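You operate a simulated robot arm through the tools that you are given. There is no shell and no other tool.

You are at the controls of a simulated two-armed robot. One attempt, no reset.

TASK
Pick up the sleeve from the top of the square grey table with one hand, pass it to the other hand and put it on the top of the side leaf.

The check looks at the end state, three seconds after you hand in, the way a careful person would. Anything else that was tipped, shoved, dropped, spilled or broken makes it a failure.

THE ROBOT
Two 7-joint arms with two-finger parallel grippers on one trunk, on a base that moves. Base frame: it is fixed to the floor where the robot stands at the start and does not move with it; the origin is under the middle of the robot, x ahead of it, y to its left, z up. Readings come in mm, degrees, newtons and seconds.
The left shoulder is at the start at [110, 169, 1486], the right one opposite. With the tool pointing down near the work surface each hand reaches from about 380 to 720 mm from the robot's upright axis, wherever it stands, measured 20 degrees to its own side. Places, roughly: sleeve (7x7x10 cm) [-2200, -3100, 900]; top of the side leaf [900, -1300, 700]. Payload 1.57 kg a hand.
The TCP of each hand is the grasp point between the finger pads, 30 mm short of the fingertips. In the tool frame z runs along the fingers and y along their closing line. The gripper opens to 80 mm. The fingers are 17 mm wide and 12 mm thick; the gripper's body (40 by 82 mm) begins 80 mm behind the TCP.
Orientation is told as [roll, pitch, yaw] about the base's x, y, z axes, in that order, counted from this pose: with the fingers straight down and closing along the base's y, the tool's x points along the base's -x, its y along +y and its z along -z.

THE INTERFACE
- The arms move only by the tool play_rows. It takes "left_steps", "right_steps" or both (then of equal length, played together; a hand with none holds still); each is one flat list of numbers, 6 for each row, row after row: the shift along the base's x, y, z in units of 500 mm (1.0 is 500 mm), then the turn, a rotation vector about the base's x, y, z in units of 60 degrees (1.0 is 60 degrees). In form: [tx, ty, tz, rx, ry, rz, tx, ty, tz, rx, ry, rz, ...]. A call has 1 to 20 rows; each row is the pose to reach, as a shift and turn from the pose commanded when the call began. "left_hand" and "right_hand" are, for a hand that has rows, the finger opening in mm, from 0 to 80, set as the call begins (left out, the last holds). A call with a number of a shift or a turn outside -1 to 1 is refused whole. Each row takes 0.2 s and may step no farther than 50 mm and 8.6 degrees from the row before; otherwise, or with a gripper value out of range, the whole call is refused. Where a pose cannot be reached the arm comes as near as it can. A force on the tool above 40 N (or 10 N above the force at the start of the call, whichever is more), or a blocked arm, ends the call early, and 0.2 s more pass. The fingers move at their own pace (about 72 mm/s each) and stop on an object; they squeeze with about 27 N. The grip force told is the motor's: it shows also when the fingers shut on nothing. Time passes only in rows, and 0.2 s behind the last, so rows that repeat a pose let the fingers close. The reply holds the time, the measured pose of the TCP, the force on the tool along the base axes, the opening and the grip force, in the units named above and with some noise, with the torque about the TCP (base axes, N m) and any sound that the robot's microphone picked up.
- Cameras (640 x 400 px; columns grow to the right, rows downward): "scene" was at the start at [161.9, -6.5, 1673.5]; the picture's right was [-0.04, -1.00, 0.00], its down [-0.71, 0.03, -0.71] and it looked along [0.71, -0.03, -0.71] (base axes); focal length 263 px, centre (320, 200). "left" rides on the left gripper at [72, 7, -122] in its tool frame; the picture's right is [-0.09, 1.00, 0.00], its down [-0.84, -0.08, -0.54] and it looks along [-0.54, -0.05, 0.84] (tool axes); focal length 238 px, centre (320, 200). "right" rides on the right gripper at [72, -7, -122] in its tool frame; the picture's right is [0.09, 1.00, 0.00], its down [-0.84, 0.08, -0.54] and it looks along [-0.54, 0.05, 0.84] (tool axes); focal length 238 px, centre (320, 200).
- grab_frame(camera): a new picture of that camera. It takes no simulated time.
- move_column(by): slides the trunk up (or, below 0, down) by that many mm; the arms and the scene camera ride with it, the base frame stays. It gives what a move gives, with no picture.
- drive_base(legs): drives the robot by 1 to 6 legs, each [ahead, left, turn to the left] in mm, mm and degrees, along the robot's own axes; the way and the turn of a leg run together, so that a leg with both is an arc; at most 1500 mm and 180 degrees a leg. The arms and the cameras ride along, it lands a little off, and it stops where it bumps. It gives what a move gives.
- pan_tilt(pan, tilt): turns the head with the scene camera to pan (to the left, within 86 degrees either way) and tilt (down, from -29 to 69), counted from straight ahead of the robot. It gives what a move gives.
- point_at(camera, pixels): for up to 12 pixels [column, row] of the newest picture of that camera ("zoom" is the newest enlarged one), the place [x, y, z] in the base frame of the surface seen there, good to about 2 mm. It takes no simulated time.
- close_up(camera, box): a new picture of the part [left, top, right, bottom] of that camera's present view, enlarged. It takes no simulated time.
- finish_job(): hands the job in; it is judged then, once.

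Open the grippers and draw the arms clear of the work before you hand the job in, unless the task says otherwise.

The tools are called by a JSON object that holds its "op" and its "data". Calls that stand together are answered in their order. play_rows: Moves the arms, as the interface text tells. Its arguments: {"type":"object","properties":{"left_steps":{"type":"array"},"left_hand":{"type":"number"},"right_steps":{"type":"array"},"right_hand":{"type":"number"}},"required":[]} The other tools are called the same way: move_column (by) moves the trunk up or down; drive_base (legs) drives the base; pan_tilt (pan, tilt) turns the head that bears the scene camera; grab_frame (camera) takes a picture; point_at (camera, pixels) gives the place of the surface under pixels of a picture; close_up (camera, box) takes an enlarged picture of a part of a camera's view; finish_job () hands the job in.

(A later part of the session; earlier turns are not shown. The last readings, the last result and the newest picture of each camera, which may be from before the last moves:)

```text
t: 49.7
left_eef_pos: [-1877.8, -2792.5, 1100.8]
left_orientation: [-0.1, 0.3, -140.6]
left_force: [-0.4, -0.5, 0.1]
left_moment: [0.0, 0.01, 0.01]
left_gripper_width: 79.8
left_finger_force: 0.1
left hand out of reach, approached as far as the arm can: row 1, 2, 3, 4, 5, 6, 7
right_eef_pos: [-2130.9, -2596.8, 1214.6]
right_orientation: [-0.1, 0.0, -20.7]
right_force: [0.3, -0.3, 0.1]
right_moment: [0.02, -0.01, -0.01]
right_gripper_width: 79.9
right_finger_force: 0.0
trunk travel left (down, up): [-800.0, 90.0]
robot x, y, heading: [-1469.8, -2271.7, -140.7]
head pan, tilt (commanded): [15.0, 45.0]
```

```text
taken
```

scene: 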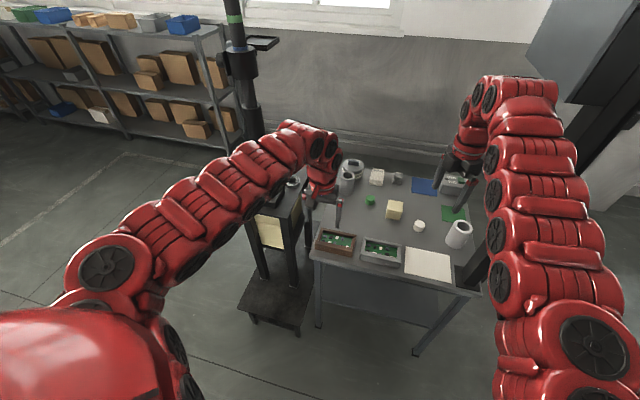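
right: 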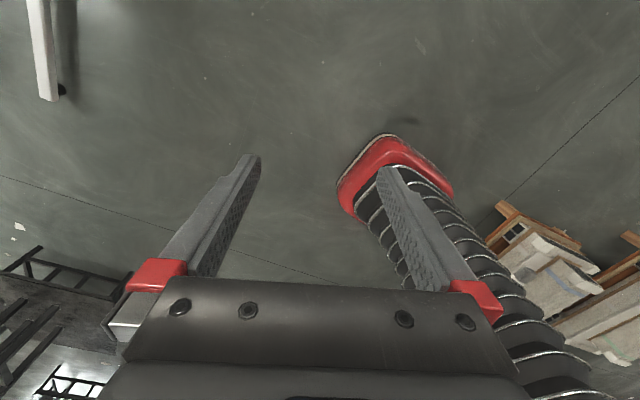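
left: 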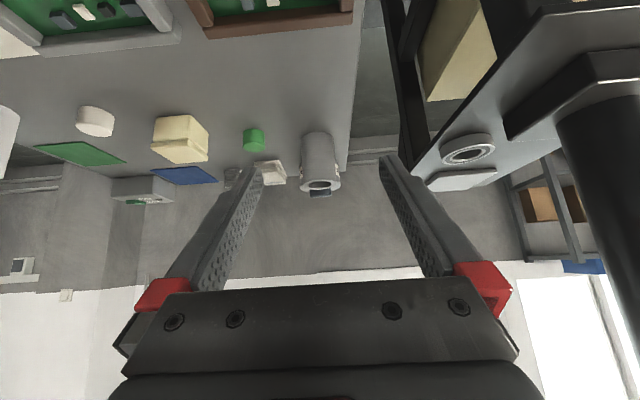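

The hand is back to vertical at (-1878,-2793,1101), within 8 mm of the aim, still flagged as out of reach. I measure where the left elbow and forearm run to understand the limit.

{"op": "point_at", "data": {"camera": "scene", "pixels": [[110, 268], [90, 300], [155, 235], [200, 205], [250, 170], [300, 135], [318, 145], [325, 170], [330, 195], [160, 300], [80, 280], [180, 340]]}}

{"op": "play_rows", "data": {"left_steps": [0, 0, 0, 0, 0, 0]}}

```text
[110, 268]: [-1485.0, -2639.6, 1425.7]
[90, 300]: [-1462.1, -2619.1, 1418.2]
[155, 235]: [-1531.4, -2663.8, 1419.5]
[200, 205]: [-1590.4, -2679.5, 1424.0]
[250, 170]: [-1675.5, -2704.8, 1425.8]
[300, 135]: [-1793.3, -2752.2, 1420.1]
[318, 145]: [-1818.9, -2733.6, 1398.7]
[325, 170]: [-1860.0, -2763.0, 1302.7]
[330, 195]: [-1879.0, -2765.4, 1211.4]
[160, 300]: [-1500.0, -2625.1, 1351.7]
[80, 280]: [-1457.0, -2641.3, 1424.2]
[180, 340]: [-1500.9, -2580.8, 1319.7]
```

```text
t: 50.1
left_eef_pos: [-1878.9, -2793.5, 1100.7]
left_orientation: [0.0, 0.0, -140.6]
left_force: [0.6, -1.0, 0.5]
left_moment: [-0.02, 0.0, 0.0]
left_gripper_width: 80.4
left_finger_force: 0.0
right_eef_pos: [-2131.9, -2595.9, 1215.4]
right_orientation: [0.0, 0.0, -20.5]
right_force: [-0.5, -0.4, -0.3]
right_moment: [-0.02, 0.01, -0.02]
right_gripper_width: 80.0
right_finger_force: 0.0
trunk travel left (down, up): [-800.0, 90.0]
robot x, y, heading: [-1468.4, -2272.3, -140.9]
head pan, tilt (commanded): [15.0, 45.0]
```

The wrist sits about 86 mm behind and 270 mm above the TCP, so a forward tilt pulls the wrist in toward the shoulder. I run one probing call of small moves in each direction to see which rows are flagged.

{"op": "play_rows", "data": {"left_steps": [-0.0619, -0.0506, 0, 0, 0, 0, 0, 0, 0, 0, 0, 0, 0.0619, 0.0506, 0, 0, 0, 0, 0, 0, 0, 0, 0, 0, 0.0506, -0.0619, 0, 0, 0, 0, 0, 0, 0, 0, 0, 0, -0.0506, 0.0619, 0, 0, 0, 0, 0, 0, 0, 0, 0, 0, 0, 0, 0.08, 0, 0, 0, 0, 0, 0, 0, 0, 0, 0, 0, -0.08, 0, 0, 0, 0, 0, -0.16, 0, 0, 0, 0, 0, -0.16, -0.0791, 0.0968, 0, 0, 0, -0.16, -0.158, 0.1935, 0, 0, 0, -0.16, -0.0791, 0.0968, 0, 0, 0, -0.08, 0, 0, 0, 0, 0, 0, 0, 0, 0, 0, 0, 0, -0.0791, 0.0968, 0, 0, 0, 0, 0, 0, 0]}}

```text
t: 54.1
left_eef_pos: [-1880.1, -2792.7, 1101.6]
left_orientation: [-0.1, -0.2, -140.4]
left_force: [0.0, 1.8, 0.7]
left_moment: [0.0, 0.02, 0.01]
left_gripper_width: 79.9
left_finger_force: 0.1
left hand out of reach, approached as far as the arm can: row 3, 13, 14, 15, 18
right_eef_pos: [-2130.9, -2598.2, 1215.8]
right_orientation: [0.0, 0.1, -20.6]
right_force: [0.1, 0.1, -0.6]
right_moment: [0.0, 0.0, 0.02]
right_gripper_width: 80.3
right_finger_force: 0.1
trunk travel left (down, up): [-800.0, 90.0]
robot x, y, heading: [-1468.1, -2270.7, -140.7]
head pan, tilt (commanded): [15.0, 45.0]
```

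The probe shows only "backward" and "forward tilt" are limited, so the wrist may not come nearer than about 460 mm to the shoulder; a fingers-down pick is therefore the natural choice. Before driving in, I check the grey panel at the top of the table's post, seen at (570,60).

{"op": "pan_tilt", "data": {"pan": -25, "tilt": 10}}

{"op": "grab_frame", "data": {"camera": "scene"}}

```text
t: 55.2
left_eef_pos: [-1879.6, -2794.6, 1100.5]
left_orientation: [-0.1, -0.1, -140.5]
left_force: [0.0, 0.9, -0.6]
left_moment: [0.02, 0.01, 0.03]
left_gripper_width: 80.2
left_finger_force: 0.0
right_eef_pos: [-2131.5, -2597.3, 1214.6]
right_orientation: [-0.1, 0.0, -20.7]
right_force: [-0.1, 0.2, 0.5]
right_moment: [0.0, -0.01, -0.03]
right_gripper_width: 79.9
right_finger_force: 0.0
trunk travel left (down, up): [-800.0, 90.0]
robot x, y, heading: [-1472.1, -2272.3, -140.8]
head pan, tilt (commanded): [-25.0, 10.0]
```

```text
taken
```

scene: 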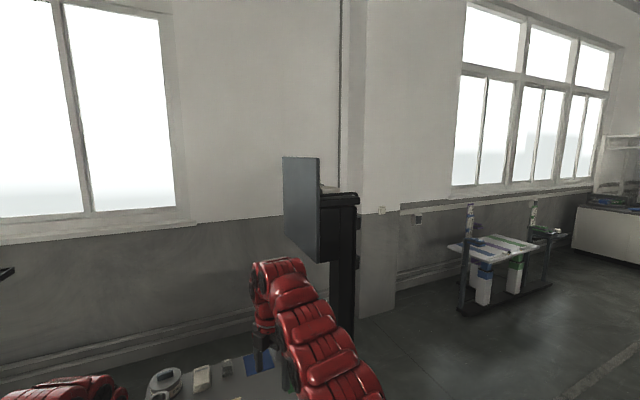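

A flat panel hangs on the post at (300,205), right beyond the right hand. I measure its corners and the post.

{"op": "point_at", "data": {"camera": "scene", "pixels": [[286, 162], [316, 165], [316, 255], [286, 215], [300, 200], [342, 290], [352, 330], [325, 225], [345, 200], [280, 280], [258, 275], [340, 365]]}}

{"op": "close_up", "data": {"camera": "scene", "box": [220, 140, 400, 400]}}

```text
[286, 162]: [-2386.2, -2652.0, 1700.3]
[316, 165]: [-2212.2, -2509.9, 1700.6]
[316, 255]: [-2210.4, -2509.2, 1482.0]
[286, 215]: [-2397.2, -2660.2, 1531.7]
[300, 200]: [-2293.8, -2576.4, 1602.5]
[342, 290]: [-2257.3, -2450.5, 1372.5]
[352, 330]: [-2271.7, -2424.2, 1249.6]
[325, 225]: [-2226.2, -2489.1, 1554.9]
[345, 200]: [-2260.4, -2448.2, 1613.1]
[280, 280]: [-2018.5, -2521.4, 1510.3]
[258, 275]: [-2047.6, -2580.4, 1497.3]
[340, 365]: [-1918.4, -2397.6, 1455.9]
```

```text
1.54 times, centred on (310, 270) of scene
```

zoom: 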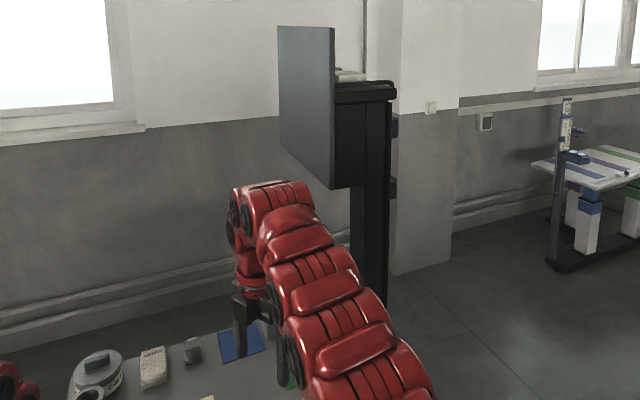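

The panel hangs at about 487 mm along the table edge, z 1480–1700, close to the right arm's top at its present height. Lowering the trunk by 130 mm puts the right arm below it while both hands stay well above the table objects.

{"op": "move_column", "data": {"by": -130}}

{"op": "pan_tilt", "data": {"pan": 10, "tilt": 50}}

{"op": "grab_frame", "data": {"camera": "scene"}}

```text
t: 56.8
left_eef_pos: [-1880.1, -2793.1, 970.7]
left_orientation: [0.0, 0.0, -140.6]
left_force: [0.1, 0.4, 0.2]
left_moment: [-0.01, 0.0, -0.02]
left_gripper_width: 80.1
left_finger_force: 0.0
right_eef_pos: [-2130.3, -2597.0, 1084.7]
right_orientation: [0.0, 0.0, -20.5]
right_force: [0.0, -0.1, 0.1]
right_moment: [0.01, 0.0, 0.0]
right_gripper_width: 80.0
right_finger_force: 0.1
trunk travel left (down, up): [-670.0, 220.0]
robot x, y, heading: [-1469.6, -2272.1, -140.6]
head pan, tilt (commanded): [-25.0, 10.0]
```

```text
t: 57.8
left_eef_pos: [-1879.8, -2791.8, 970.7]
left_orientation: [-0.1, -0.1, -140.5]
left_force: [0.4, 0.1, -0.6]
left_moment: [-0.01, 0.02, -0.03]
left_gripper_width: 79.9
left_finger_force: 0.2
right_eef_pos: [-2131.2, -2597.6, 1084.3]
right_orientation: [0.0, 0.0, -20.6]
right_force: [-0.1, -0.5, 0.5]
right_moment: [0.03, -0.02, -0.02]
right_gripper_width: 80.1
right_finger_force: 0.1
trunk travel left (down, up): [-670.0, 220.0]
robot x, y, heading: [-1471.0, -2274.3, -140.8]
head pan, tilt (commanded): [10.0, 50.0]
```

```text
taken
```

scene: 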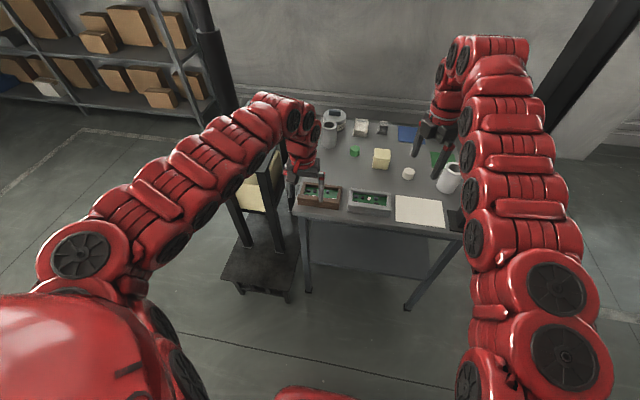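

The view shows the approach lane clear: table foot/stand on the left at (265,270), table near edge at row ~225. I drive 250 mm ahead first, then check.

{"op": "drive_base", "data": {"legs": [[250, -8, 0]]}}

{"op": "grab_frame", "data": {"camera": "scene"}}

```text
t: 59.6
left_eef_pos: [-2076.5, -2945.2, 970.9]
left_orientation: [-0.1, -0.1, -140.5]
left_force: [0.0, 0.0, 1.0]
left_moment: [-0.02, 0.03, -0.01]
left_gripper_width: 79.8
left_finger_force: 0.2
right_eef_pos: [-2327.1, -2748.7, 1086.1]
right_orientation: [0.0, 0.1, -20.6]
right_force: [0.0, -0.2, -0.2]
right_moment: [0.01, -0.01, 0.0]
right_gripper_width: 80.0
right_finger_force: 0.1
trunk travel left (down, up): [-670.0, 220.0]
robot x, y, heading: [-1667.8, -2420.1, -140.6]
head pan, tilt (commanded): [10.0, 50.0]
```

```text
taken
```

scene: 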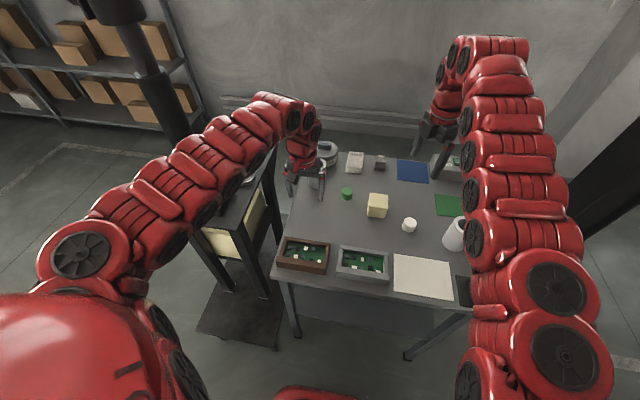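

Position is (-1668,-2420), in line; the foot edge is 273 mm to my left. The arm reaches the sleeve from a little farther back, so I drive only 115 mm more, leaving ~80 mm between base and table.

{"op": "drive_base", "data": {"legs": [[115, 0, 0]]}}

{"op": "grab_frame", "data": {"camera": "scene"}}

{"op": "grab_frame", "data": {"camera": "left"}}

```text
t: 60.9
left_eef_pos: [-2165.3, -3017.5, 971.5]
left_orientation: [-0.1, -0.2, -140.4]
left_force: [-0.1, 0.1, 0.7]
left_moment: [0.01, 0.0, -0.01]
left_gripper_width: 79.9
left_finger_force: 0.0
right_eef_pos: [-2415.1, -2823.0, 1084.9]
right_orientation: [-0.1, 0.1, -20.5]
right_force: [0.7, -0.4, -0.6]
right_moment: [-0.01, 0.01, -0.02]
right_gripper_width: 80.2
right_finger_force: 0.0
trunk travel left (down, up): [-670.0, 220.0]
robot x, y, heading: [-1753.9, -2494.8, -140.6]
head pan, tilt (commanded): [10.0, 50.0]
```

```text
taken
```

scene: 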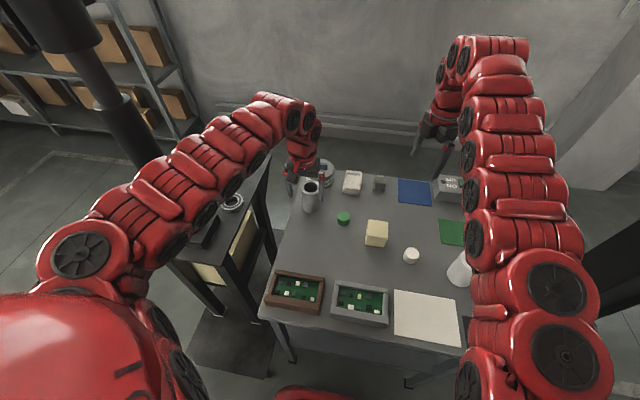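

```text
taken
```

left: 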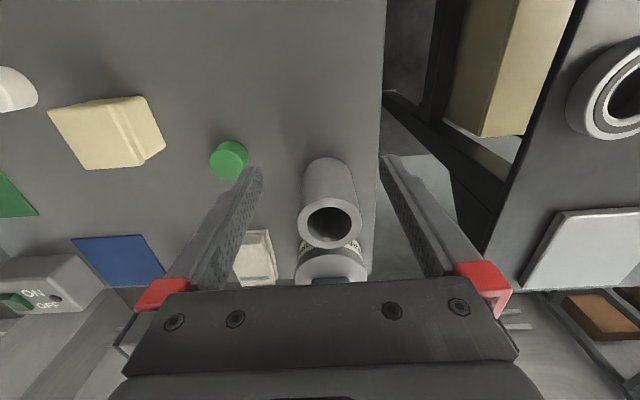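

The left camera shows the sleeve's rim centred near (330,222), between the open fingers. I measure rim points from this camera for the alignment.

{"op": "close_up", "data": {"camera": "left", "box": [280, 150, 380, 290]}}

{"op": "point_at", "data": {"camera": "left", "pixels": [[301, 222], [359, 221], [330, 200], [331, 245], [308, 206], [352, 206], [310, 238], [352, 236], [328, 165], [308, 190], [349, 190], [330, 260]]}}

```text
2.86 times, centred on (330, 220) of left
```

zoom: 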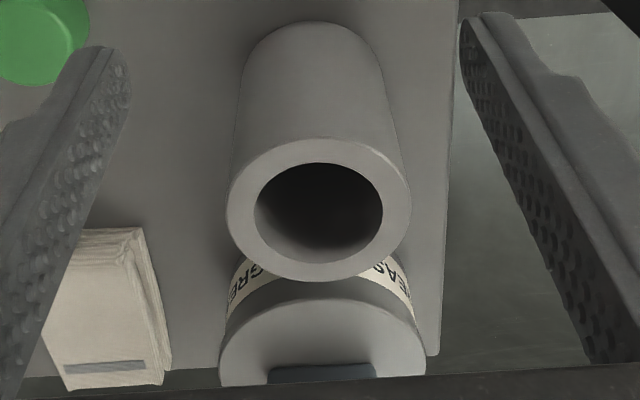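

```text
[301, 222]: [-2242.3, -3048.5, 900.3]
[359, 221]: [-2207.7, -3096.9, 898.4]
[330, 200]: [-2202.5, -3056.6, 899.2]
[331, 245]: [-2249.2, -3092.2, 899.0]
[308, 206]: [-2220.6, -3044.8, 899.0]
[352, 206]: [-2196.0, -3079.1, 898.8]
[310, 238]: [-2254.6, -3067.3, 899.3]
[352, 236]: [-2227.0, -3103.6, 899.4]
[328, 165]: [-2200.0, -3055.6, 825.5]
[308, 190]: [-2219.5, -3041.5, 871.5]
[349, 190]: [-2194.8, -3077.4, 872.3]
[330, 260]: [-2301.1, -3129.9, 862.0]
```

The rim's centre works out to (-2225.0,-3073.6), outer diameter about 65 mm, rim z≈899. I move the left hand horizontally over it at the present height (tips 43 mm above the rim).

{"op": "play_rows", "data": {"left_steps": [-0.03, -0.028, 0, 0, 0, 0, -0.06, -0.056, 0, 0, 0, 0, -0.09, -0.084, 0, 0, 0, 0, -0.1194, -0.1122, 0, 0, 0, 0, -0.1194, -0.1122, 0, 0, 0, 0], "left_hand": 80}}

{"op": "grab_frame", "data": {"camera": "left"}}

{"op": "grab_frame", "data": {"camera": "scene"}}

```text
t: 62.1
left_eef_pos: [-2222.4, -3075.7, 971.2]
left_orientation: [-0.3, 0.0, -140.3]
left_force: [-0.7, -0.8, 0.0]
left_moment: [0.02, 0.05, -0.01]
left_gripper_width: 80.1
left_finger_force: 0.0
right_eef_pos: [-2414.4, -2823.9, 1084.7]
right_orientation: [0.0, 0.0, -20.5]
right_force: [0.1, -0.6, 0.3]
right_moment: [0.04, -0.04, 0.0]
right_gripper_width: 79.8
right_finger_force: 0.0
trunk travel left (down, up): [-670.0, 220.0]
robot x, y, heading: [-1758.6, -2494.6, -140.7]
head pan, tilt (commanded): [10.0, 50.0]
```

```text
taken
```

left: 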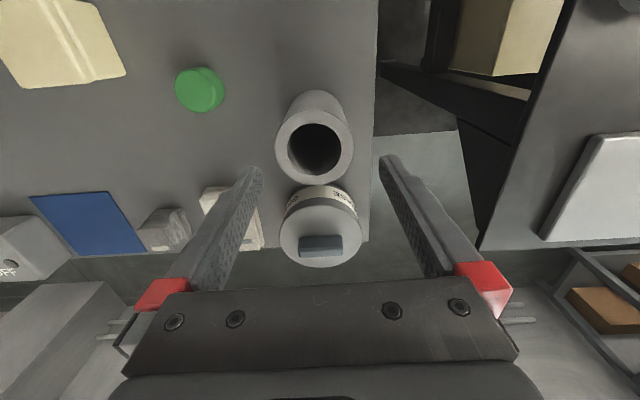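

```text
taken
```

scene: 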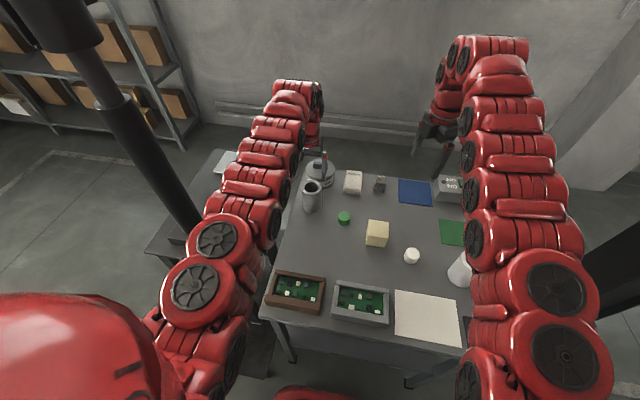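

The hand is nearly above the sleeve; the rim is centred at about (314,147) in the left picture. I measure the rim again for a fine correction.

{"op": "point_at", "data": {"camera": "left", "pixels": [[277, 149], [351, 147], [313, 113], [315, 182], [288, 122], [340, 122], [289, 175], [342, 173]]}}

{"op": "play_rows", "data": {"left_steps": [0, 0, 0, 0, 0, 0]}}

```text
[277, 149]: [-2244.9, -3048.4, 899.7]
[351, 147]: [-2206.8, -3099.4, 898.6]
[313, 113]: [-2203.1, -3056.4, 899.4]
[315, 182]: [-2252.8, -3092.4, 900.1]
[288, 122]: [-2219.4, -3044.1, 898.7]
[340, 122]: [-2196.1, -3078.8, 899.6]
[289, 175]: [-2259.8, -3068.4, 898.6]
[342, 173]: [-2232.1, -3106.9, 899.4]
```

```text
t: 62.5
left_eef_pos: [-2224.4, -3073.6, 971.8]
left_orientation: [0.0, -0.1, -140.4]
left_force: [-0.3, 0.2, 2.1]
left_moment: [-0.01, 0.0, 0.0]
left_gripper_width: 79.8
left_finger_force: 0.0
right_eef_pos: [-2416.3, -2820.7, 1084.6]
right_orientation: [0.0, 0.0, -20.5]
right_force: [-1.3, 0.4, -0.5]
right_moment: [0.01, -0.01, -0.03]
right_gripper_width: 79.6
right_finger_force: 0.1
trunk travel left (down, up): [-670.0, 220.0]
robot x, y, heading: [-1756.9, -2500.4, -140.6]
head pan, tilt (commanded): [10.0, 50.0]
```

The rim centre averages (-2226.5,-3074.3) against a TCP of about (-2224,-3074), so a 2 mm shift is enough. I descend 85 mm so that the fingertips straddle the top 43 mm of the sleeve.

{"op": "play_rows", "data": {"left_steps": [-0.004, 0, -0.04, 0, 0, 0, -0.004, 0, -0.08, 0, 0, 0, -0.004, 0, -0.12, 0, 0, 0, -0.004, 0, -0.15, 0, 0, 0, -0.004, 0, -0.171, 0, 0, 0, -0.004, 0, -0.171, 0, 0, 0], "left_hand": 80}}

{"op": "grab_frame", "data": {"camera": "left"}}

{"op": "grab_frame", "data": {"camera": "scene"}}

```text
t: 63.9
left_eef_pos: [-2219.3, -3070.0, 886.5]
left_orientation: [-0.1, -0.1, -140.4]
left_force: [0.3, 1.1, 0.4]
left_moment: [-0.02, -0.02, 0.01]
left_gripper_width: 80.1
left_finger_force: 0.1
left hand out of reach, approached as far as the arm can: row 1, 2, 3, 4, 5, 6
right_eef_pos: [-2415.7, -2821.5, 1085.4]
right_orientation: [0.1, 0.1, -20.6]
right_force: [0.0, -0.2, -0.1]
right_moment: [0.02, -0.03, -0.01]
right_gripper_width: 80.0
right_finger_force: 0.1
trunk travel left (down, up): [-670.0, 220.0]
robot x, y, heading: [-1754.6, -2500.3, -140.6]
head pan, tilt (commanded): [10.0, 50.0]
```

```text
taken
```

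left: 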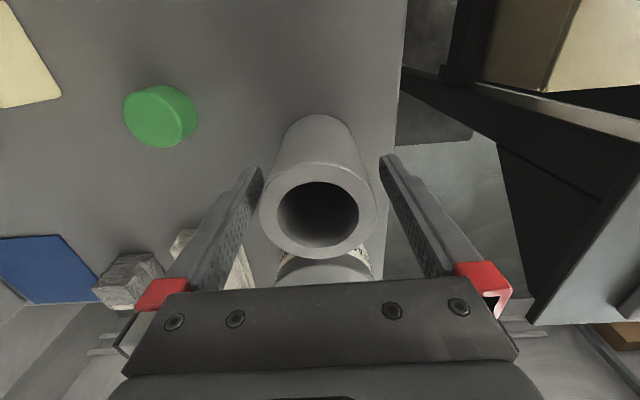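

```text
taken
```

scene: 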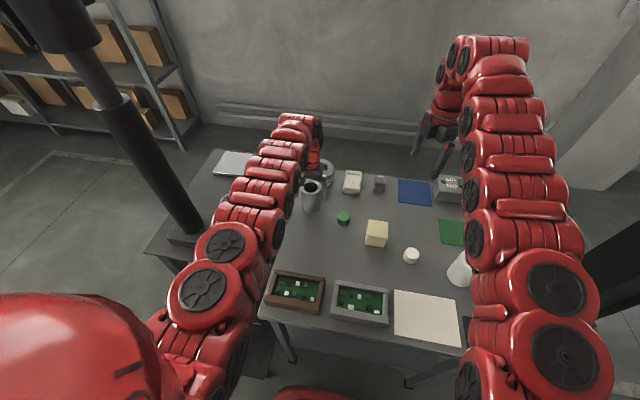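

The hand stopped about 4–8 mm short in reach but the sleeve is centred laterally between the pads (rim 260–377 vs pads 247/393). That is good enough, so I close the left fingers on it.

{"op": "play_rows", "data": {"left_steps": [0, 0, 0, 0, 0, 0, 0, 0, 0, 0, 0, 0, 0, 0, 0, 0, 0, 0, 0, 0, 0, 0, 0, 0], "left_hand": 0}}

{"op": "grab_frame", "data": {"camera": "left"}}

```text
t: 64.9
left_eef_pos: [-2219.6, -3069.2, 886.8]
left_orientation: [0.0, -0.2, -140.4]
left_force: [-0.4, 0.8, 0.2]
left_moment: [-0.02, -0.05, -0.01]
left_gripper_width: 66.4
left_finger_force: 26.7
right_eef_pos: [-2416.5, -2822.2, 1085.2]
right_orientation: [0.0, 0.0, -20.5]
right_force: [0.8, 0.1, -0.8]
right_moment: [0.02, 0.01, -0.02]
right_gripper_width: 80.2
right_finger_force: 0.1
trunk travel left (down, up): [-670.0, 220.0]
robot x, y, heading: [-1754.5, -2493.8, -140.6]
head pan, tilt (commanded): [10.0, 50.0]
```

```text
taken
```

left: 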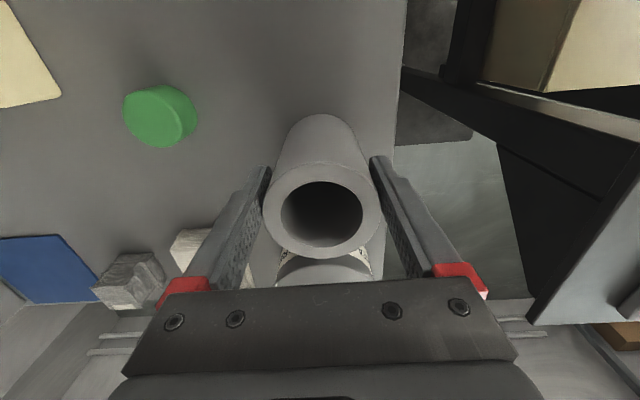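

The grip holds at 66.4 mm with 26.7 N. I lift straight up by 130 mm.

{"op": "play_rows", "data": {"left_steps": [0, 0, 0.02, 0, 0, 0, 0, 0, 0.05, 0, 0, 0, 0, 0, 0.1, 0, 0, 0, 0, 0, 0.15, 0, 0, 0, 0, 0, 0.2, 0, 0, 0, 0, 0, 0.26, 0, 0, 0]}}

{"op": "grab_frame", "data": {"camera": "scene"}}

{"op": "grab_frame", "data": {"camera": "left"}}

```text
t: 66.3
left_eef_pos: [-2217.5, -3069.4, 1016.6]
left_orientation: [-0.1, 0.0, -140.3]
left_force: [0.4, -0.3, -2.2]
left_moment: [-0.01, 0.0, 0.01]
left_gripper_width: 66.5
left_finger_force: 26.8
right_eef_pos: [-2416.3, -2822.1, 1085.3]
right_orientation: [0.1, 0.0, -20.4]
right_force: [0.6, -0.4, 0.4]
right_moment: [0.0, 0.02, 0.01]
right_gripper_width: 79.9
right_finger_force: 0.1
trunk travel left (down, up): [-670.0, 220.0]
robot x, y, heading: [-1752.7, -2494.0, -140.5]
head pan, tilt (commanded): [10.0, 50.0]
```

```text
taken
```

scene: 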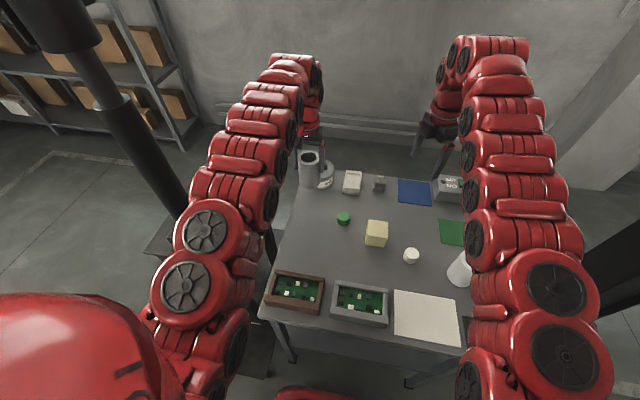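

```text
taken
```

left: 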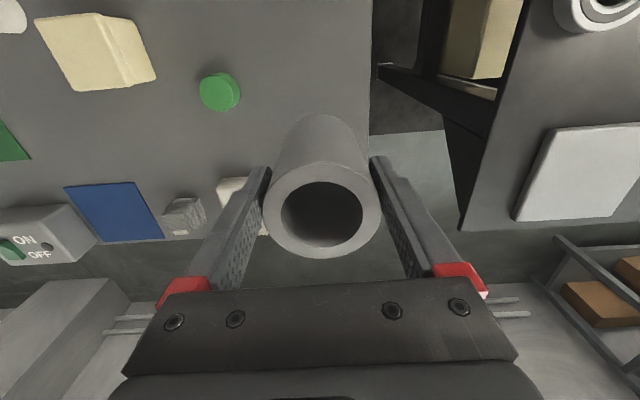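

The sleeve hangs securely (force -2.2 N, width 66.5). I back straight out from the table by 365 mm.

{"op": "drive_base", "data": {"legs": [[-365, 0, 0]]}}

{"op": "grab_frame", "data": {"camera": "scene"}}

```text
t: 68.6
left_eef_pos: [-1937.1, -2842.0, 1016.2]
left_orientation: [-0.1, -0.1, -140.0]
left_force: [-0.5, 0.0, -1.1]
left_moment: [0.01, -0.01, -0.01]
left_gripper_width: 66.3
left_finger_force: 27.0
right_eef_pos: [-2136.0, -2597.7, 1084.0]
right_orientation: [0.0, 0.0, -20.0]
right_force: [0.5, -0.6, -0.3]
right_moment: [-0.02, -0.02, 0.01]
right_gripper_width: 79.9
right_finger_force: 0.1
trunk travel left (down, up): [-670.0, 220.0]
robot x, y, heading: [-1474.8, -2267.5, -140.0]
head pan, tilt (commanded): [10.0, 50.0]
```

```text
taken
```

scene: 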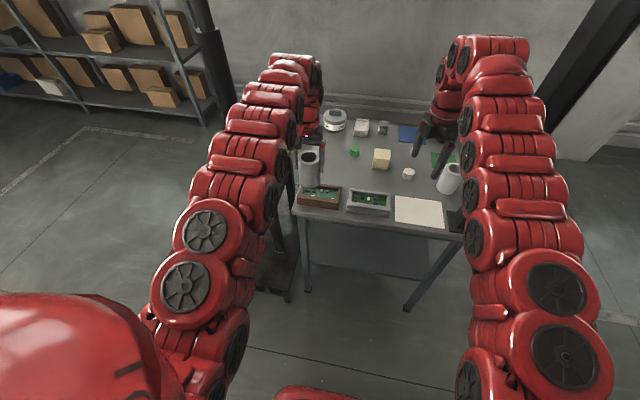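

All other items remain in place on the table. I retrace the way: first leg left-back around the cluttered table to about (-1000,-2620).

{"op": "drive_base", "data": {"legs": [[-137, 575, 0]]}}

{"op": "grab_frame", "data": {"camera": "scene"}}

```text
t: 72.0
left_eef_pos: [-1465.7, -3201.9, 1016.3]
left_orientation: [-0.1, -0.2, -140.5]
left_force: [-0.2, 0.0, -2.3]
left_moment: [0.04, 0.01, 0.03]
left_gripper_width: 66.5
left_finger_force: 27.5
right_eef_pos: [-1662.4, -2953.0, 1084.6]
right_orientation: [0.1, 0.0, -20.6]
right_force: [0.5, 0.6, -0.1]
right_moment: [-0.02, 0.0, 0.01]
right_gripper_width: 79.8
right_finger_force: 0.2
trunk travel left (down, up): [-670.0, 220.0]
robot x, y, heading: [-1000.5, -2628.5, -140.5]
head pan, tilt (commanded): [10.0, 50.0]
```

```text
taken
```

scene: 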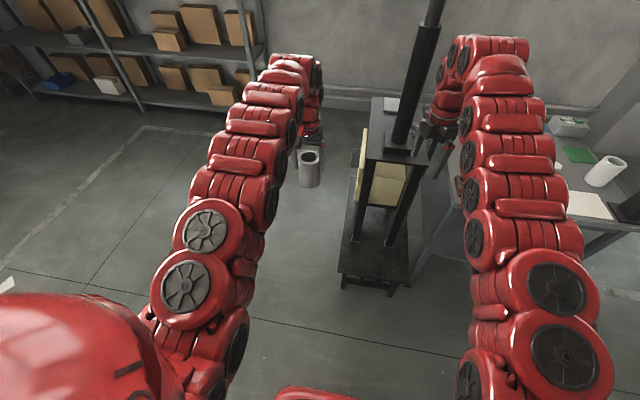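

The path back is clear; the next leg takes me to the open floor near (-125,-2690), where I will do the handover.

{"op": "drive_base", "data": {"legs": [[-636, 604, 0]]}}

{"op": "grab_frame", "data": {"camera": "scene"}}

```text
t: 76.7
left_eef_pos: [-574.8, -3273.0, 1016.4]
left_orientation: [-0.1, -0.1, -140.5]
left_force: [0.6, -0.3, -1.4]
left_moment: [0.01, -0.01, 0.0]
left_gripper_width: 65.8
left_finger_force: 27.5
right_eef_pos: [-772.6, -3025.8, 1085.1]
right_orientation: [0.0, 0.0, -20.5]
right_force: [0.6, -0.6, 0.0]
right_moment: [0.0, 0.01, -0.03]
right_gripper_width: 80.0
right_finger_force: 0.1
trunk travel left (down, up): [-670.0, 220.0]
robot x, y, heading: [-113.8, -2700.0, -140.7]
head pan, tilt (commanded): [10.0, 50.0]
```

```text
taken
```

scene: 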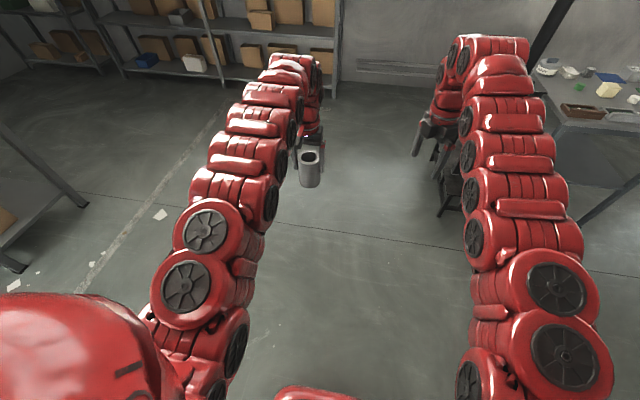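

I am on open floor with the sleeve held. I turn left to heading -90° so that my axes line up with the base frame (ahead = -y, left = +x) and it fits the way back through the gap.

{"op": "drive_base", "data": {"legs": [[0, 0, 50.7]]}}

{"op": "grab_frame", "data": {"camera": "scene"}}

```text
t: 79.4
left_eef_pos: [43.7, -3420.2, 1014.6]
left_orientation: [-0.1, 0.1, -89.4]
left_force: [0.1, -0.1, -2.8]
left_moment: [0.03, 0.0, 0.01]
left_gripper_width: 65.4
left_finger_force: 26.9
right_eef_pos: [-272.6, -3418.8, 1084.7]
right_orientation: [0.1, 0.0, 30.5]
right_force: [1.4, 0.0, -0.5]
right_moment: [-0.02, -0.02, 0.0]
right_gripper_width: 79.8
right_finger_force: 0.1
trunk travel left (down, up): [-670.0, 220.0]
robot x, y, heading: [-111.5, -2705.1, -89.4]
head pan, tilt (commanded): [10.0, 50.0]
```

```text
taken
```

scene: 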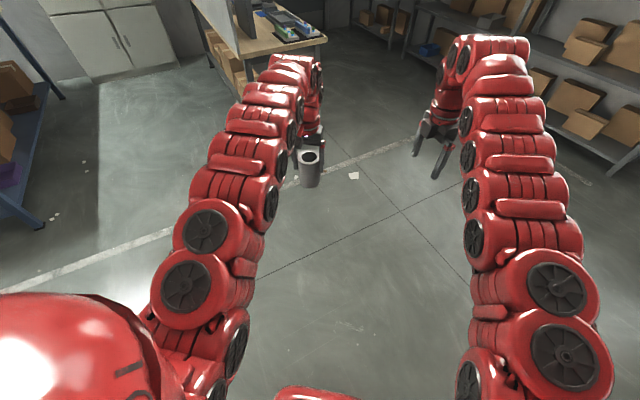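

I will present the sleeve at the chest centre: first the left hand moves inward and yaws -60° (then -30° more) so its fingers sit front and back of the sleeve, leaving the right side free for the other hand.

{"op": "play_rows", "data": {"left_steps": [-0.0213, 0.006, -0.001, 0, 0, -0.125, -0.0426, 0.012, -0.0025, 0, 0, -0.25, -0.0639, 0.0181, -0.004, 0, 0, -0.375, -0.0853, 0.0241, -0.005, 0, 0, -0.5, -0.1066, 0.0301, -0.006, 0, 0, -0.625, -0.1279, 0.0362, -0.0075, 0, 0, -0.75, -0.1492, 0.0422, -0.009, 0, 0, -0.875, -0.1705, 0.0482, -0.01, 0, 0, -1.0]}}

{"op": "play_rows", "data": {"left_steps": [0, 0, 0, 0, 0, -0.125, 0, 0, 0, 0, 0, -0.25, 0, 0, 0, 0, 0, -0.375, 0, 0, 0, 0, 0, -0.5]}}

{"op": "grab_frame", "data": {"camera": "scene"}}

```text
t: 81.2
left_eef_pos: [-40.4, -3397.8, 1011.5]
left_orientation: [-0.1, -0.1, -149.4]
left_force: [-0.1, 0.4, -1.5]
left_moment: [0.01, -0.01, 0.01]
left_gripper_width: 65.3
left_finger_force: 26.8
right_eef_pos: [-272.2, -3419.0, 1084.2]
right_orientation: [0.0, -0.1, 30.6]
right_force: [0.3, 0.4, 0.1]
right_moment: [-0.03, -0.04, -0.01]
right_gripper_width: 80.1
right_finger_force: 0.0
trunk travel left (down, up): [-670.0, 220.0]
robot x, y, heading: [-114.8, -2698.1, -89.4]
head pan, tilt (commanded): [10.0, 50.0]
```

```text
t: 82.2
left_eef_pos: [-41.3, -3395.7, 1010.5]
left_orientation: [-0.1, -0.1, -179.4]
left_force: [-0.7, 0.1, -1.9]
left_moment: [0.01, 0.0, -0.02]
left_gripper_width: 65.4
left_finger_force: 27.2
right_eef_pos: [-272.3, -3419.7, 1084.2]
right_orientation: [0.0, -0.1, 30.6]
right_force: [1.3, -0.5, 0.0]
right_moment: [0.03, -0.02, -0.02]
right_gripper_width: 79.9
right_finger_force: 0.1
trunk travel left (down, up): [-670.0, 220.0]
robot x, y, heading: [-113.7, -2702.6, -89.5]
head pan, tilt (commanded): [10.0, 50.0]
```

```text
taken
```

scene: 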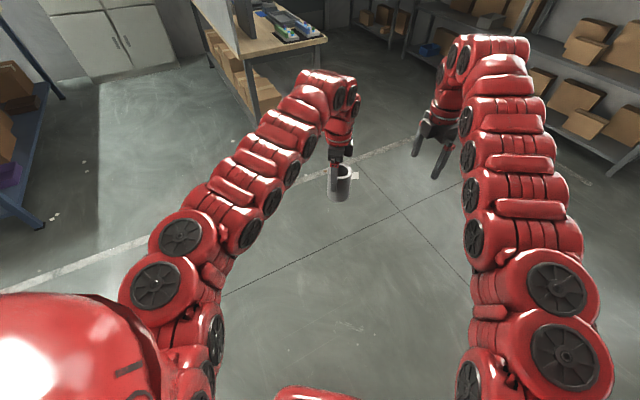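

The left hand now holds the sleeve at (-41,-3396,1010) with its fingers front and back. Next I yaw the right hand by -30° and then roll it 50° so that its fingers point left-down toward the sleeve, at a safe distance.

{"op": "play_rows", "data": {"right_steps": [0, 0, 0, 0, 0, -0.125, 0, 0, 0, 0, 0, -0.25, 0, 0, 0, 0, 0, -0.375, 0, 0, 0, 0, 0, -0.5], "right_hand": 80}}

{"op": "play_rows", "data": {"right_steps": [0.0, 0.006, 0, 0.0011, -0.1041, 0, 0.0, 0.012, 0, 0.0022, -0.2083, 0, 0.0, 0.017, 0, 0.0033, -0.3124, 0, 0.0, 0.023, 0, 0.0044, -0.4165, 0, 0.0, 0.029, 0, 0.0054, -0.5206, 0, 0.0, 0.035, 0, 0.0065, -0.6248, 0, 0.0, 0.041, 0, 0.0076, -0.7289, 0, 0.0, 0.046, 0, 0.0087, -0.833, 0], "right_hand": 80}}

{"op": "grab_frame", "data": {"camera": "scene"}}

{"op": "grab_frame", "data": {"camera": "right"}}

```text
t: 83.2
left_eef_pos: [-41.0, -3396.2, 1009.8]
left_orientation: [-0.2, -0.1, -179.3]
left_force: [0.1, -0.9, -2.9]
left_moment: [0.01, 0.0, 0.03]
left_gripper_width: 65.3
left_finger_force: 27.0
right_eef_pos: [-273.0, -3419.2, 1084.7]
right_orientation: [0.0, 0.1, 0.5]
right_force: [0.5, 0.4, -0.5]
right_moment: [0.03, 0.0, -0.03]
right_gripper_width: 80.2
right_finger_force: 0.0
trunk travel left (down, up): [-670.0, 220.0]
robot x, y, heading: [-109.9, -2700.4, -89.7]
head pan, tilt (commanded): [10.0, 50.0]
```

```text
t: 85.0
left_eef_pos: [-41.6, -3396.2, 1010.6]
left_orientation: [-0.1, 0.0, -179.3]
left_force: [-0.4, 0.5, -1.2]
left_moment: [0.06, -0.04, 0.0]
left_gripper_width: 65.1
left_finger_force: 27.0
right_eef_pos: [-272.7, -3396.2, 1084.4]
right_orientation: [-0.1, -50.0, 0.7]
right_force: [0.0, -0.4, 1.6]
right_moment: [0.02, 0.01, -0.03]
right_gripper_width: 79.8
right_finger_force: 0.0
trunk travel left (down, up): [-670.0, 220.0]
robot x, y, heading: [-113.4, -2702.0, -89.5]
head pan, tilt (commanded): [10.0, 50.0]
```

```text
taken
```

scene: 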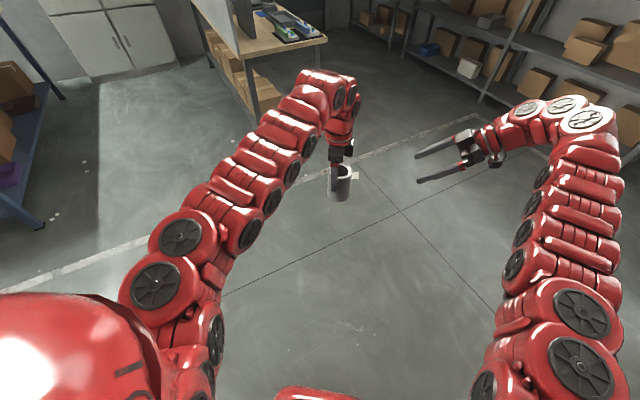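

```text
taken
```

right: 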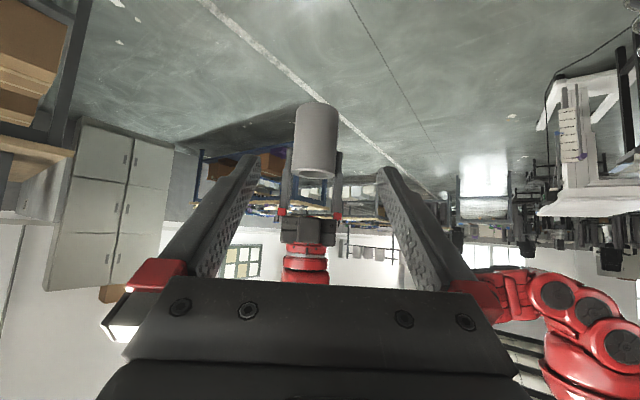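

The 50° roll was reached cleanly at (-273,-3396,1084), and the right picture shows the sleeve at (316,140) between its open fingers. I measure the sleeve in both views to plan the grasp.

{"op": "point_at", "data": {"camera": "right", "pixels": [[297, 140], [317, 140], [336, 140], [318, 106], [300, 110], [335, 110], [314, 165], [299, 165], [334, 165], [290, 190], [337, 190], [317, 125]]}}

{"op": "close_up", "data": {"camera": "right", "box": [240, 80, 400, 240]}}

{"op": "close_up", "data": {"camera": "scene", "box": [280, 80, 520, 230]}}

```text
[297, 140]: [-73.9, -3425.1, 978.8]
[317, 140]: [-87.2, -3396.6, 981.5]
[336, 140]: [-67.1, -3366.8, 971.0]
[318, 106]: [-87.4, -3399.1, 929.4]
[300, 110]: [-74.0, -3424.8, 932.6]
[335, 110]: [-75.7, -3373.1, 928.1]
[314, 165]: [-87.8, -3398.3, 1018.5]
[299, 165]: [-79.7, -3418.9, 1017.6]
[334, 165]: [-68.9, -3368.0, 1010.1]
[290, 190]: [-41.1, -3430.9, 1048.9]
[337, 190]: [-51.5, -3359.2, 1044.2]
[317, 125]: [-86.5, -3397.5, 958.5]
```

```text
2.50 times, centred on (320, 160) of right
```

zoom: 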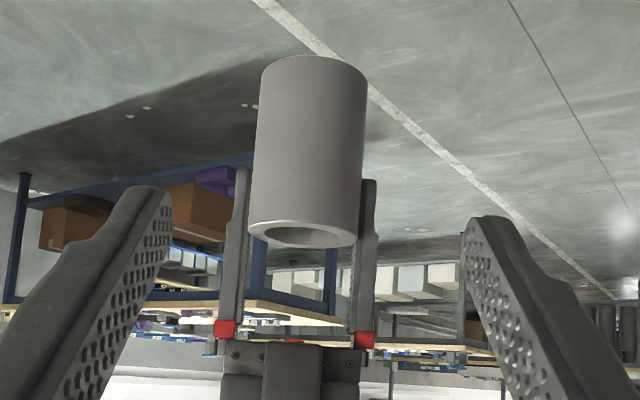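

```text
2.67 times, centred on (400, 155) of scene
```

zoom: 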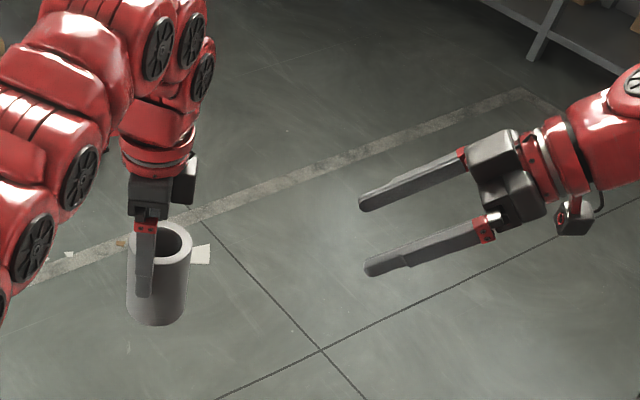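

The sleeve's axis is at about (-54,-3397.5), i.e. it sits ~13 mm off the left fingers' centre line, so I should take it over soon and gently. I move the right hand along its approach axis to 100 mm from the grasp point.

{"op": "play_rows", "data": {"right_steps": [0.0568, -0.0005, -0.028, 0, 0, 0, 0.1137, -0.001, -0.0561, 0, 0, 0, 0.1705, -0.0016, -0.0841, 0, 0, 0, 0.2274, -0.0021, -0.1122, 0, 0, 0, 0.2842, -0.0026, -0.1402, 0, 0, 0, 0.2842, -0.0026, -0.1402, 0, 0, 0], "right_hand": 80}}

{"op": "grab_frame", "data": {"camera": "right"}}

{"op": "close_up", "data": {"camera": "scene", "box": [280, 80, 520, 230]}}

```text
t: 86.4
left_eef_pos: [-41.8, -3395.6, 1010.1]
left_orientation: [-0.1, 0.0, -179.3]
left_force: [-0.7, -0.7, -1.5]
left_moment: [0.01, 0.0, 0.02]
left_gripper_width: 64.9
left_finger_force: 27.0
right_eef_pos: [-130.6, -3398.5, 1015.8]
right_orientation: [0.1, -50.0, 0.5]
right_force: [0.9, 0.6, 0.9]
right_moment: [-0.02, 0.02, -0.01]
right_gripper_width: 80.1
right_finger_force: 0.0
trunk travel left (down, up): [-670.0, 220.0]
robot x, y, heading: [-110.7, -2702.2, -89.5]
head pan, tilt (commanded): [10.0, 50.0]
```

```text
taken
```

right: 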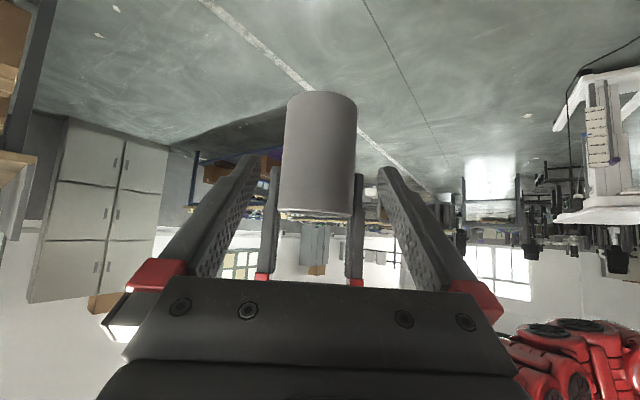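

```text
2.67 times, centred on (400, 155) of scene
```

zoom: 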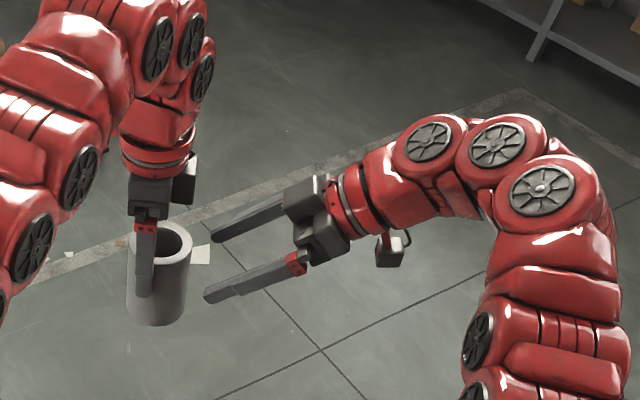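

The right fingers are lined up just short of the sleeve (columns 285–357, between finger tips at 255 and 382). I re-measure the sleeve's surface once more before the last 100 mm; it takes no simulated time.

{"op": "point_at", "data": {"camera": "right", "pixels": [[288, 150], [320, 150], [353, 150], [322, 98], [320, 120], [318, 200], [300, 150], [342, 150], [300, 100], [342, 100]]}}

```text
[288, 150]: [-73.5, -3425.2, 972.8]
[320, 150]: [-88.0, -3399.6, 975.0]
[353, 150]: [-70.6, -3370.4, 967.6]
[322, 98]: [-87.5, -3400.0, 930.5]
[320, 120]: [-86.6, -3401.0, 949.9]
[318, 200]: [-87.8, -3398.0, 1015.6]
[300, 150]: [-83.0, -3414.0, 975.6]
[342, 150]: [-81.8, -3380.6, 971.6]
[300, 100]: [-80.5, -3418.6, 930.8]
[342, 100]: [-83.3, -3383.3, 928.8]
```

The sleeve centre stays at about (-54,-3398), matching the right hand's line. I advance the last 100 mm along the approach axis.

{"op": "play_rows", "data": {"right_steps": [0.0306, -0.0005, -0.0257, 0, 0, 0, 0.0613, -0.0005, -0.0514, 0, 0, 0, 0.0919, -0.0005, -0.0772, 0, 0, 0, 0.1226, -0.0005, -0.1029, 0, 0, 0, 0.1532, -0.0005, -0.1286, 0, 0, 0], "right_hand": 80}}

{"op": "grab_frame", "data": {"camera": "right"}}

{"op": "close_up", "data": {"camera": "scene", "box": [280, 80, 520, 230]}}

```text
t: 87.6
left_eef_pos: [-41.2, -3395.8, 1010.4]
left_orientation: [-0.1, 0.0, -179.3]
left_force: [0.1, 0.5, -1.9]
left_moment: [-0.02, -0.02, 0.0]
left_gripper_width: 64.9
left_finger_force: 27.3
right_eef_pos: [-54.7, -3399.1, 949.1]
right_orientation: [-0.2, -50.0, 0.6]
right_force: [0.2, 0.8, 0.3]
right_moment: [-0.01, -0.04, 0.01]
right_gripper_width: 79.7
right_finger_force: 0.1
trunk travel left (down, up): [-670.0, 220.0]
robot x, y, heading: [-111.9, -2700.3, -89.1]
head pan, tilt (commanded): [10.0, 50.0]
```

```text
taken
```

right: 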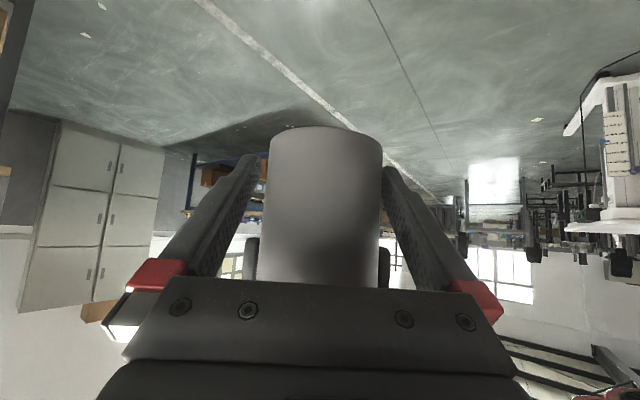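

```text
2.67 times, centred on (400, 155) of scene
```

zoom: 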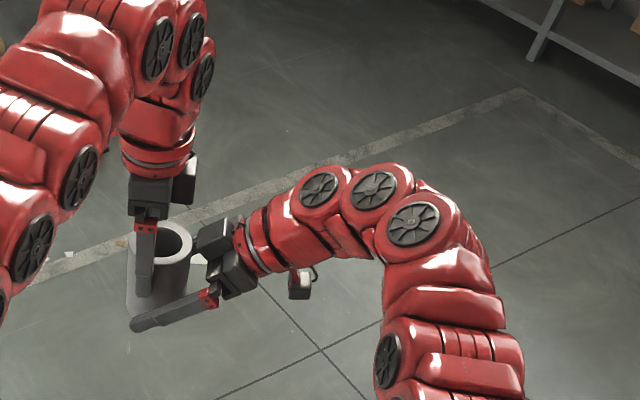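

The right hand straddles the sleeve; the sleeve's mid column (325) against the finger midpoint (321) says it is ~2.5 mm toward +y. I shift the right hand by that and then close it.

{"op": "play_rows", "data": {"right_steps": [0, 0.005, 0, 0, 0, 0], "right_hand": 80}}

{"op": "play_rows", "data": {"right_steps": [0, 0, 0, 0, 0, 0, 0, 0, 0, 0, 0, 0, 0, 0, 0, 0, 0, 0], "right_hand": 0}}

{"op": "grab_frame", "data": {"camera": "right"}}

{"op": "close_up", "data": {"camera": "scene", "box": [280, 80, 520, 230]}}

```text
t: 88.0
left_eef_pos: [-42.2, -3396.2, 1010.3]
left_orientation: [-0.1, 0.0, -179.4]
left_force: [0.1, 0.0, -1.6]
left_moment: [-0.01, -0.01, 0.0]
left_gripper_width: 64.9
left_finger_force: 27.4
right_eef_pos: [-54.3, -3396.2, 950.2]
right_orientation: [0.0, -49.8, 0.6]
right_force: [-0.3, -1.0, -0.4]
right_moment: [0.0, -0.04, 0.02]
right_gripper_width: 80.1
right_finger_force: 0.0
trunk travel left (down, up): [-670.0, 220.0]
robot x, y, heading: [-113.2, -2700.4, -89.6]
head pan, tilt (commanded): [10.0, 50.0]
```

```text
t: 88.8
left_eef_pos: [-41.5, -3396.5, 1009.4]
left_orientation: [0.0, -0.1, -179.2]
left_force: [0.9, 1.2, -0.9]
left_moment: [-0.2, -0.02, 0.03]
left_gripper_width: 65.3
left_finger_force: 26.9
right_eef_pos: [-54.1, -3396.9, 949.5]
right_orientation: [-0.1, -49.9, 0.6]
right_force: [-0.4, -1.1, 0.0]
right_moment: [0.2, 0.0, -0.02]
right_gripper_width: 67.6
right_finger_force: 27.5
trunk travel left (down, up): [-670.0, 220.0]
robot x, y, heading: [-107.9, -2700.3, -89.3]
head pan, tilt (commanded): [10.0, 50.0]
```

```text
taken
```

right: 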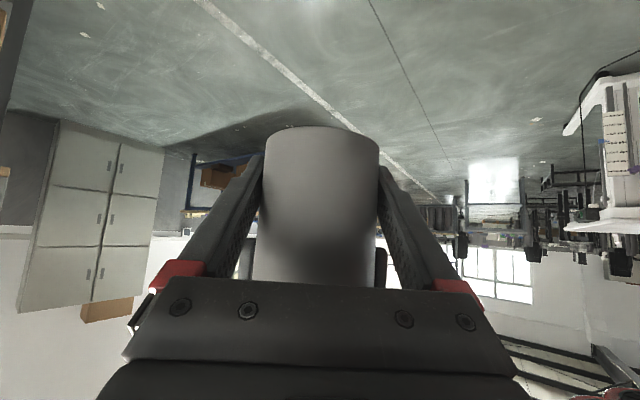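

```text
2.67 times, centred on (400, 155) of scene
```

zoom: 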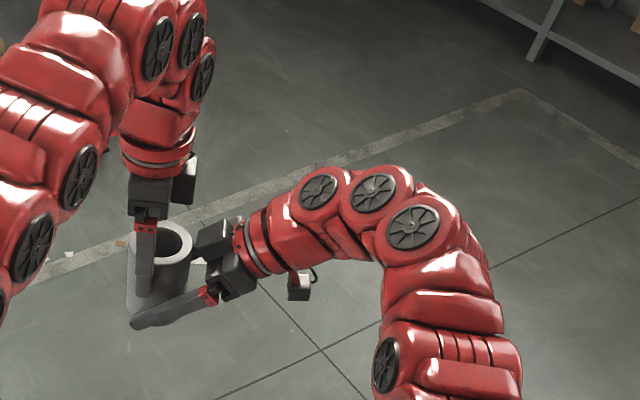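

Both hands now hold the sleeve (right 67.6 mm, 27.5 N). I open the left hand to release it, keeping still.

{"op": "play_rows", "data": {"left_steps": [0, 0, 0, 0, 0, 0, 0, 0, 0, 0, 0, 0, 0, 0, 0, 0, 0, 0], "left_hand": 80}}

{"op": "grab_frame", "data": {"camera": "right"}}

{"op": "close_up", "data": {"camera": "scene", "box": [280, 80, 520, 230]}}

```text
t: 89.6
left_eef_pos: [-41.9, -3396.2, 1010.3]
left_orientation: [-0.1, -0.1, -179.2]
left_force: [0.6, 0.3, -1.0]
left_moment: [0.02, 0.01, 0.0]
left_gripper_width: 79.8
left_finger_force: 0.1
right_eef_pos: [-54.1, -3396.7, 949.5]
right_orientation: [0.0, -49.9, 0.6]
right_force: [0.3, 0.8, -0.2]
right_moment: [0.01, -0.03, 0.01]
right_gripper_width: 67.2
right_finger_force: 26.9
trunk travel left (down, up): [-670.0, 220.0]
robot x, y, heading: [-111.2, -2697.9, -89.3]
head pan, tilt (commanded): [10.0, 50.0]
```

```text
taken
```

right: 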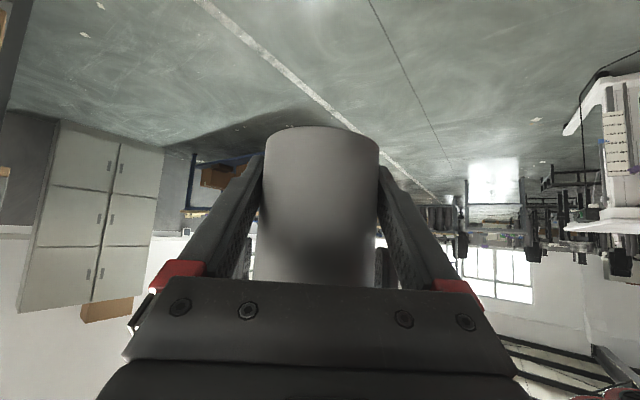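

```text
2.67 times, centred on (400, 155) of scene
```

zoom: 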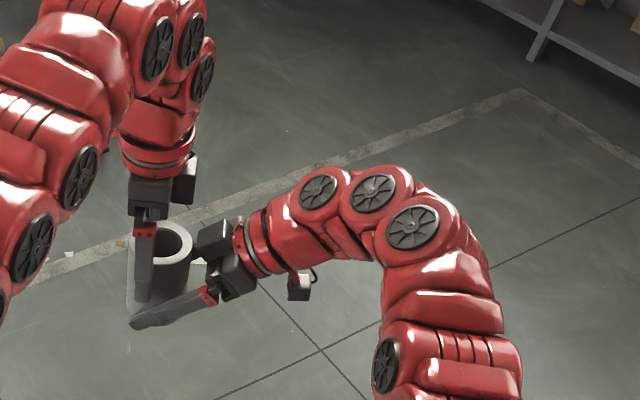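

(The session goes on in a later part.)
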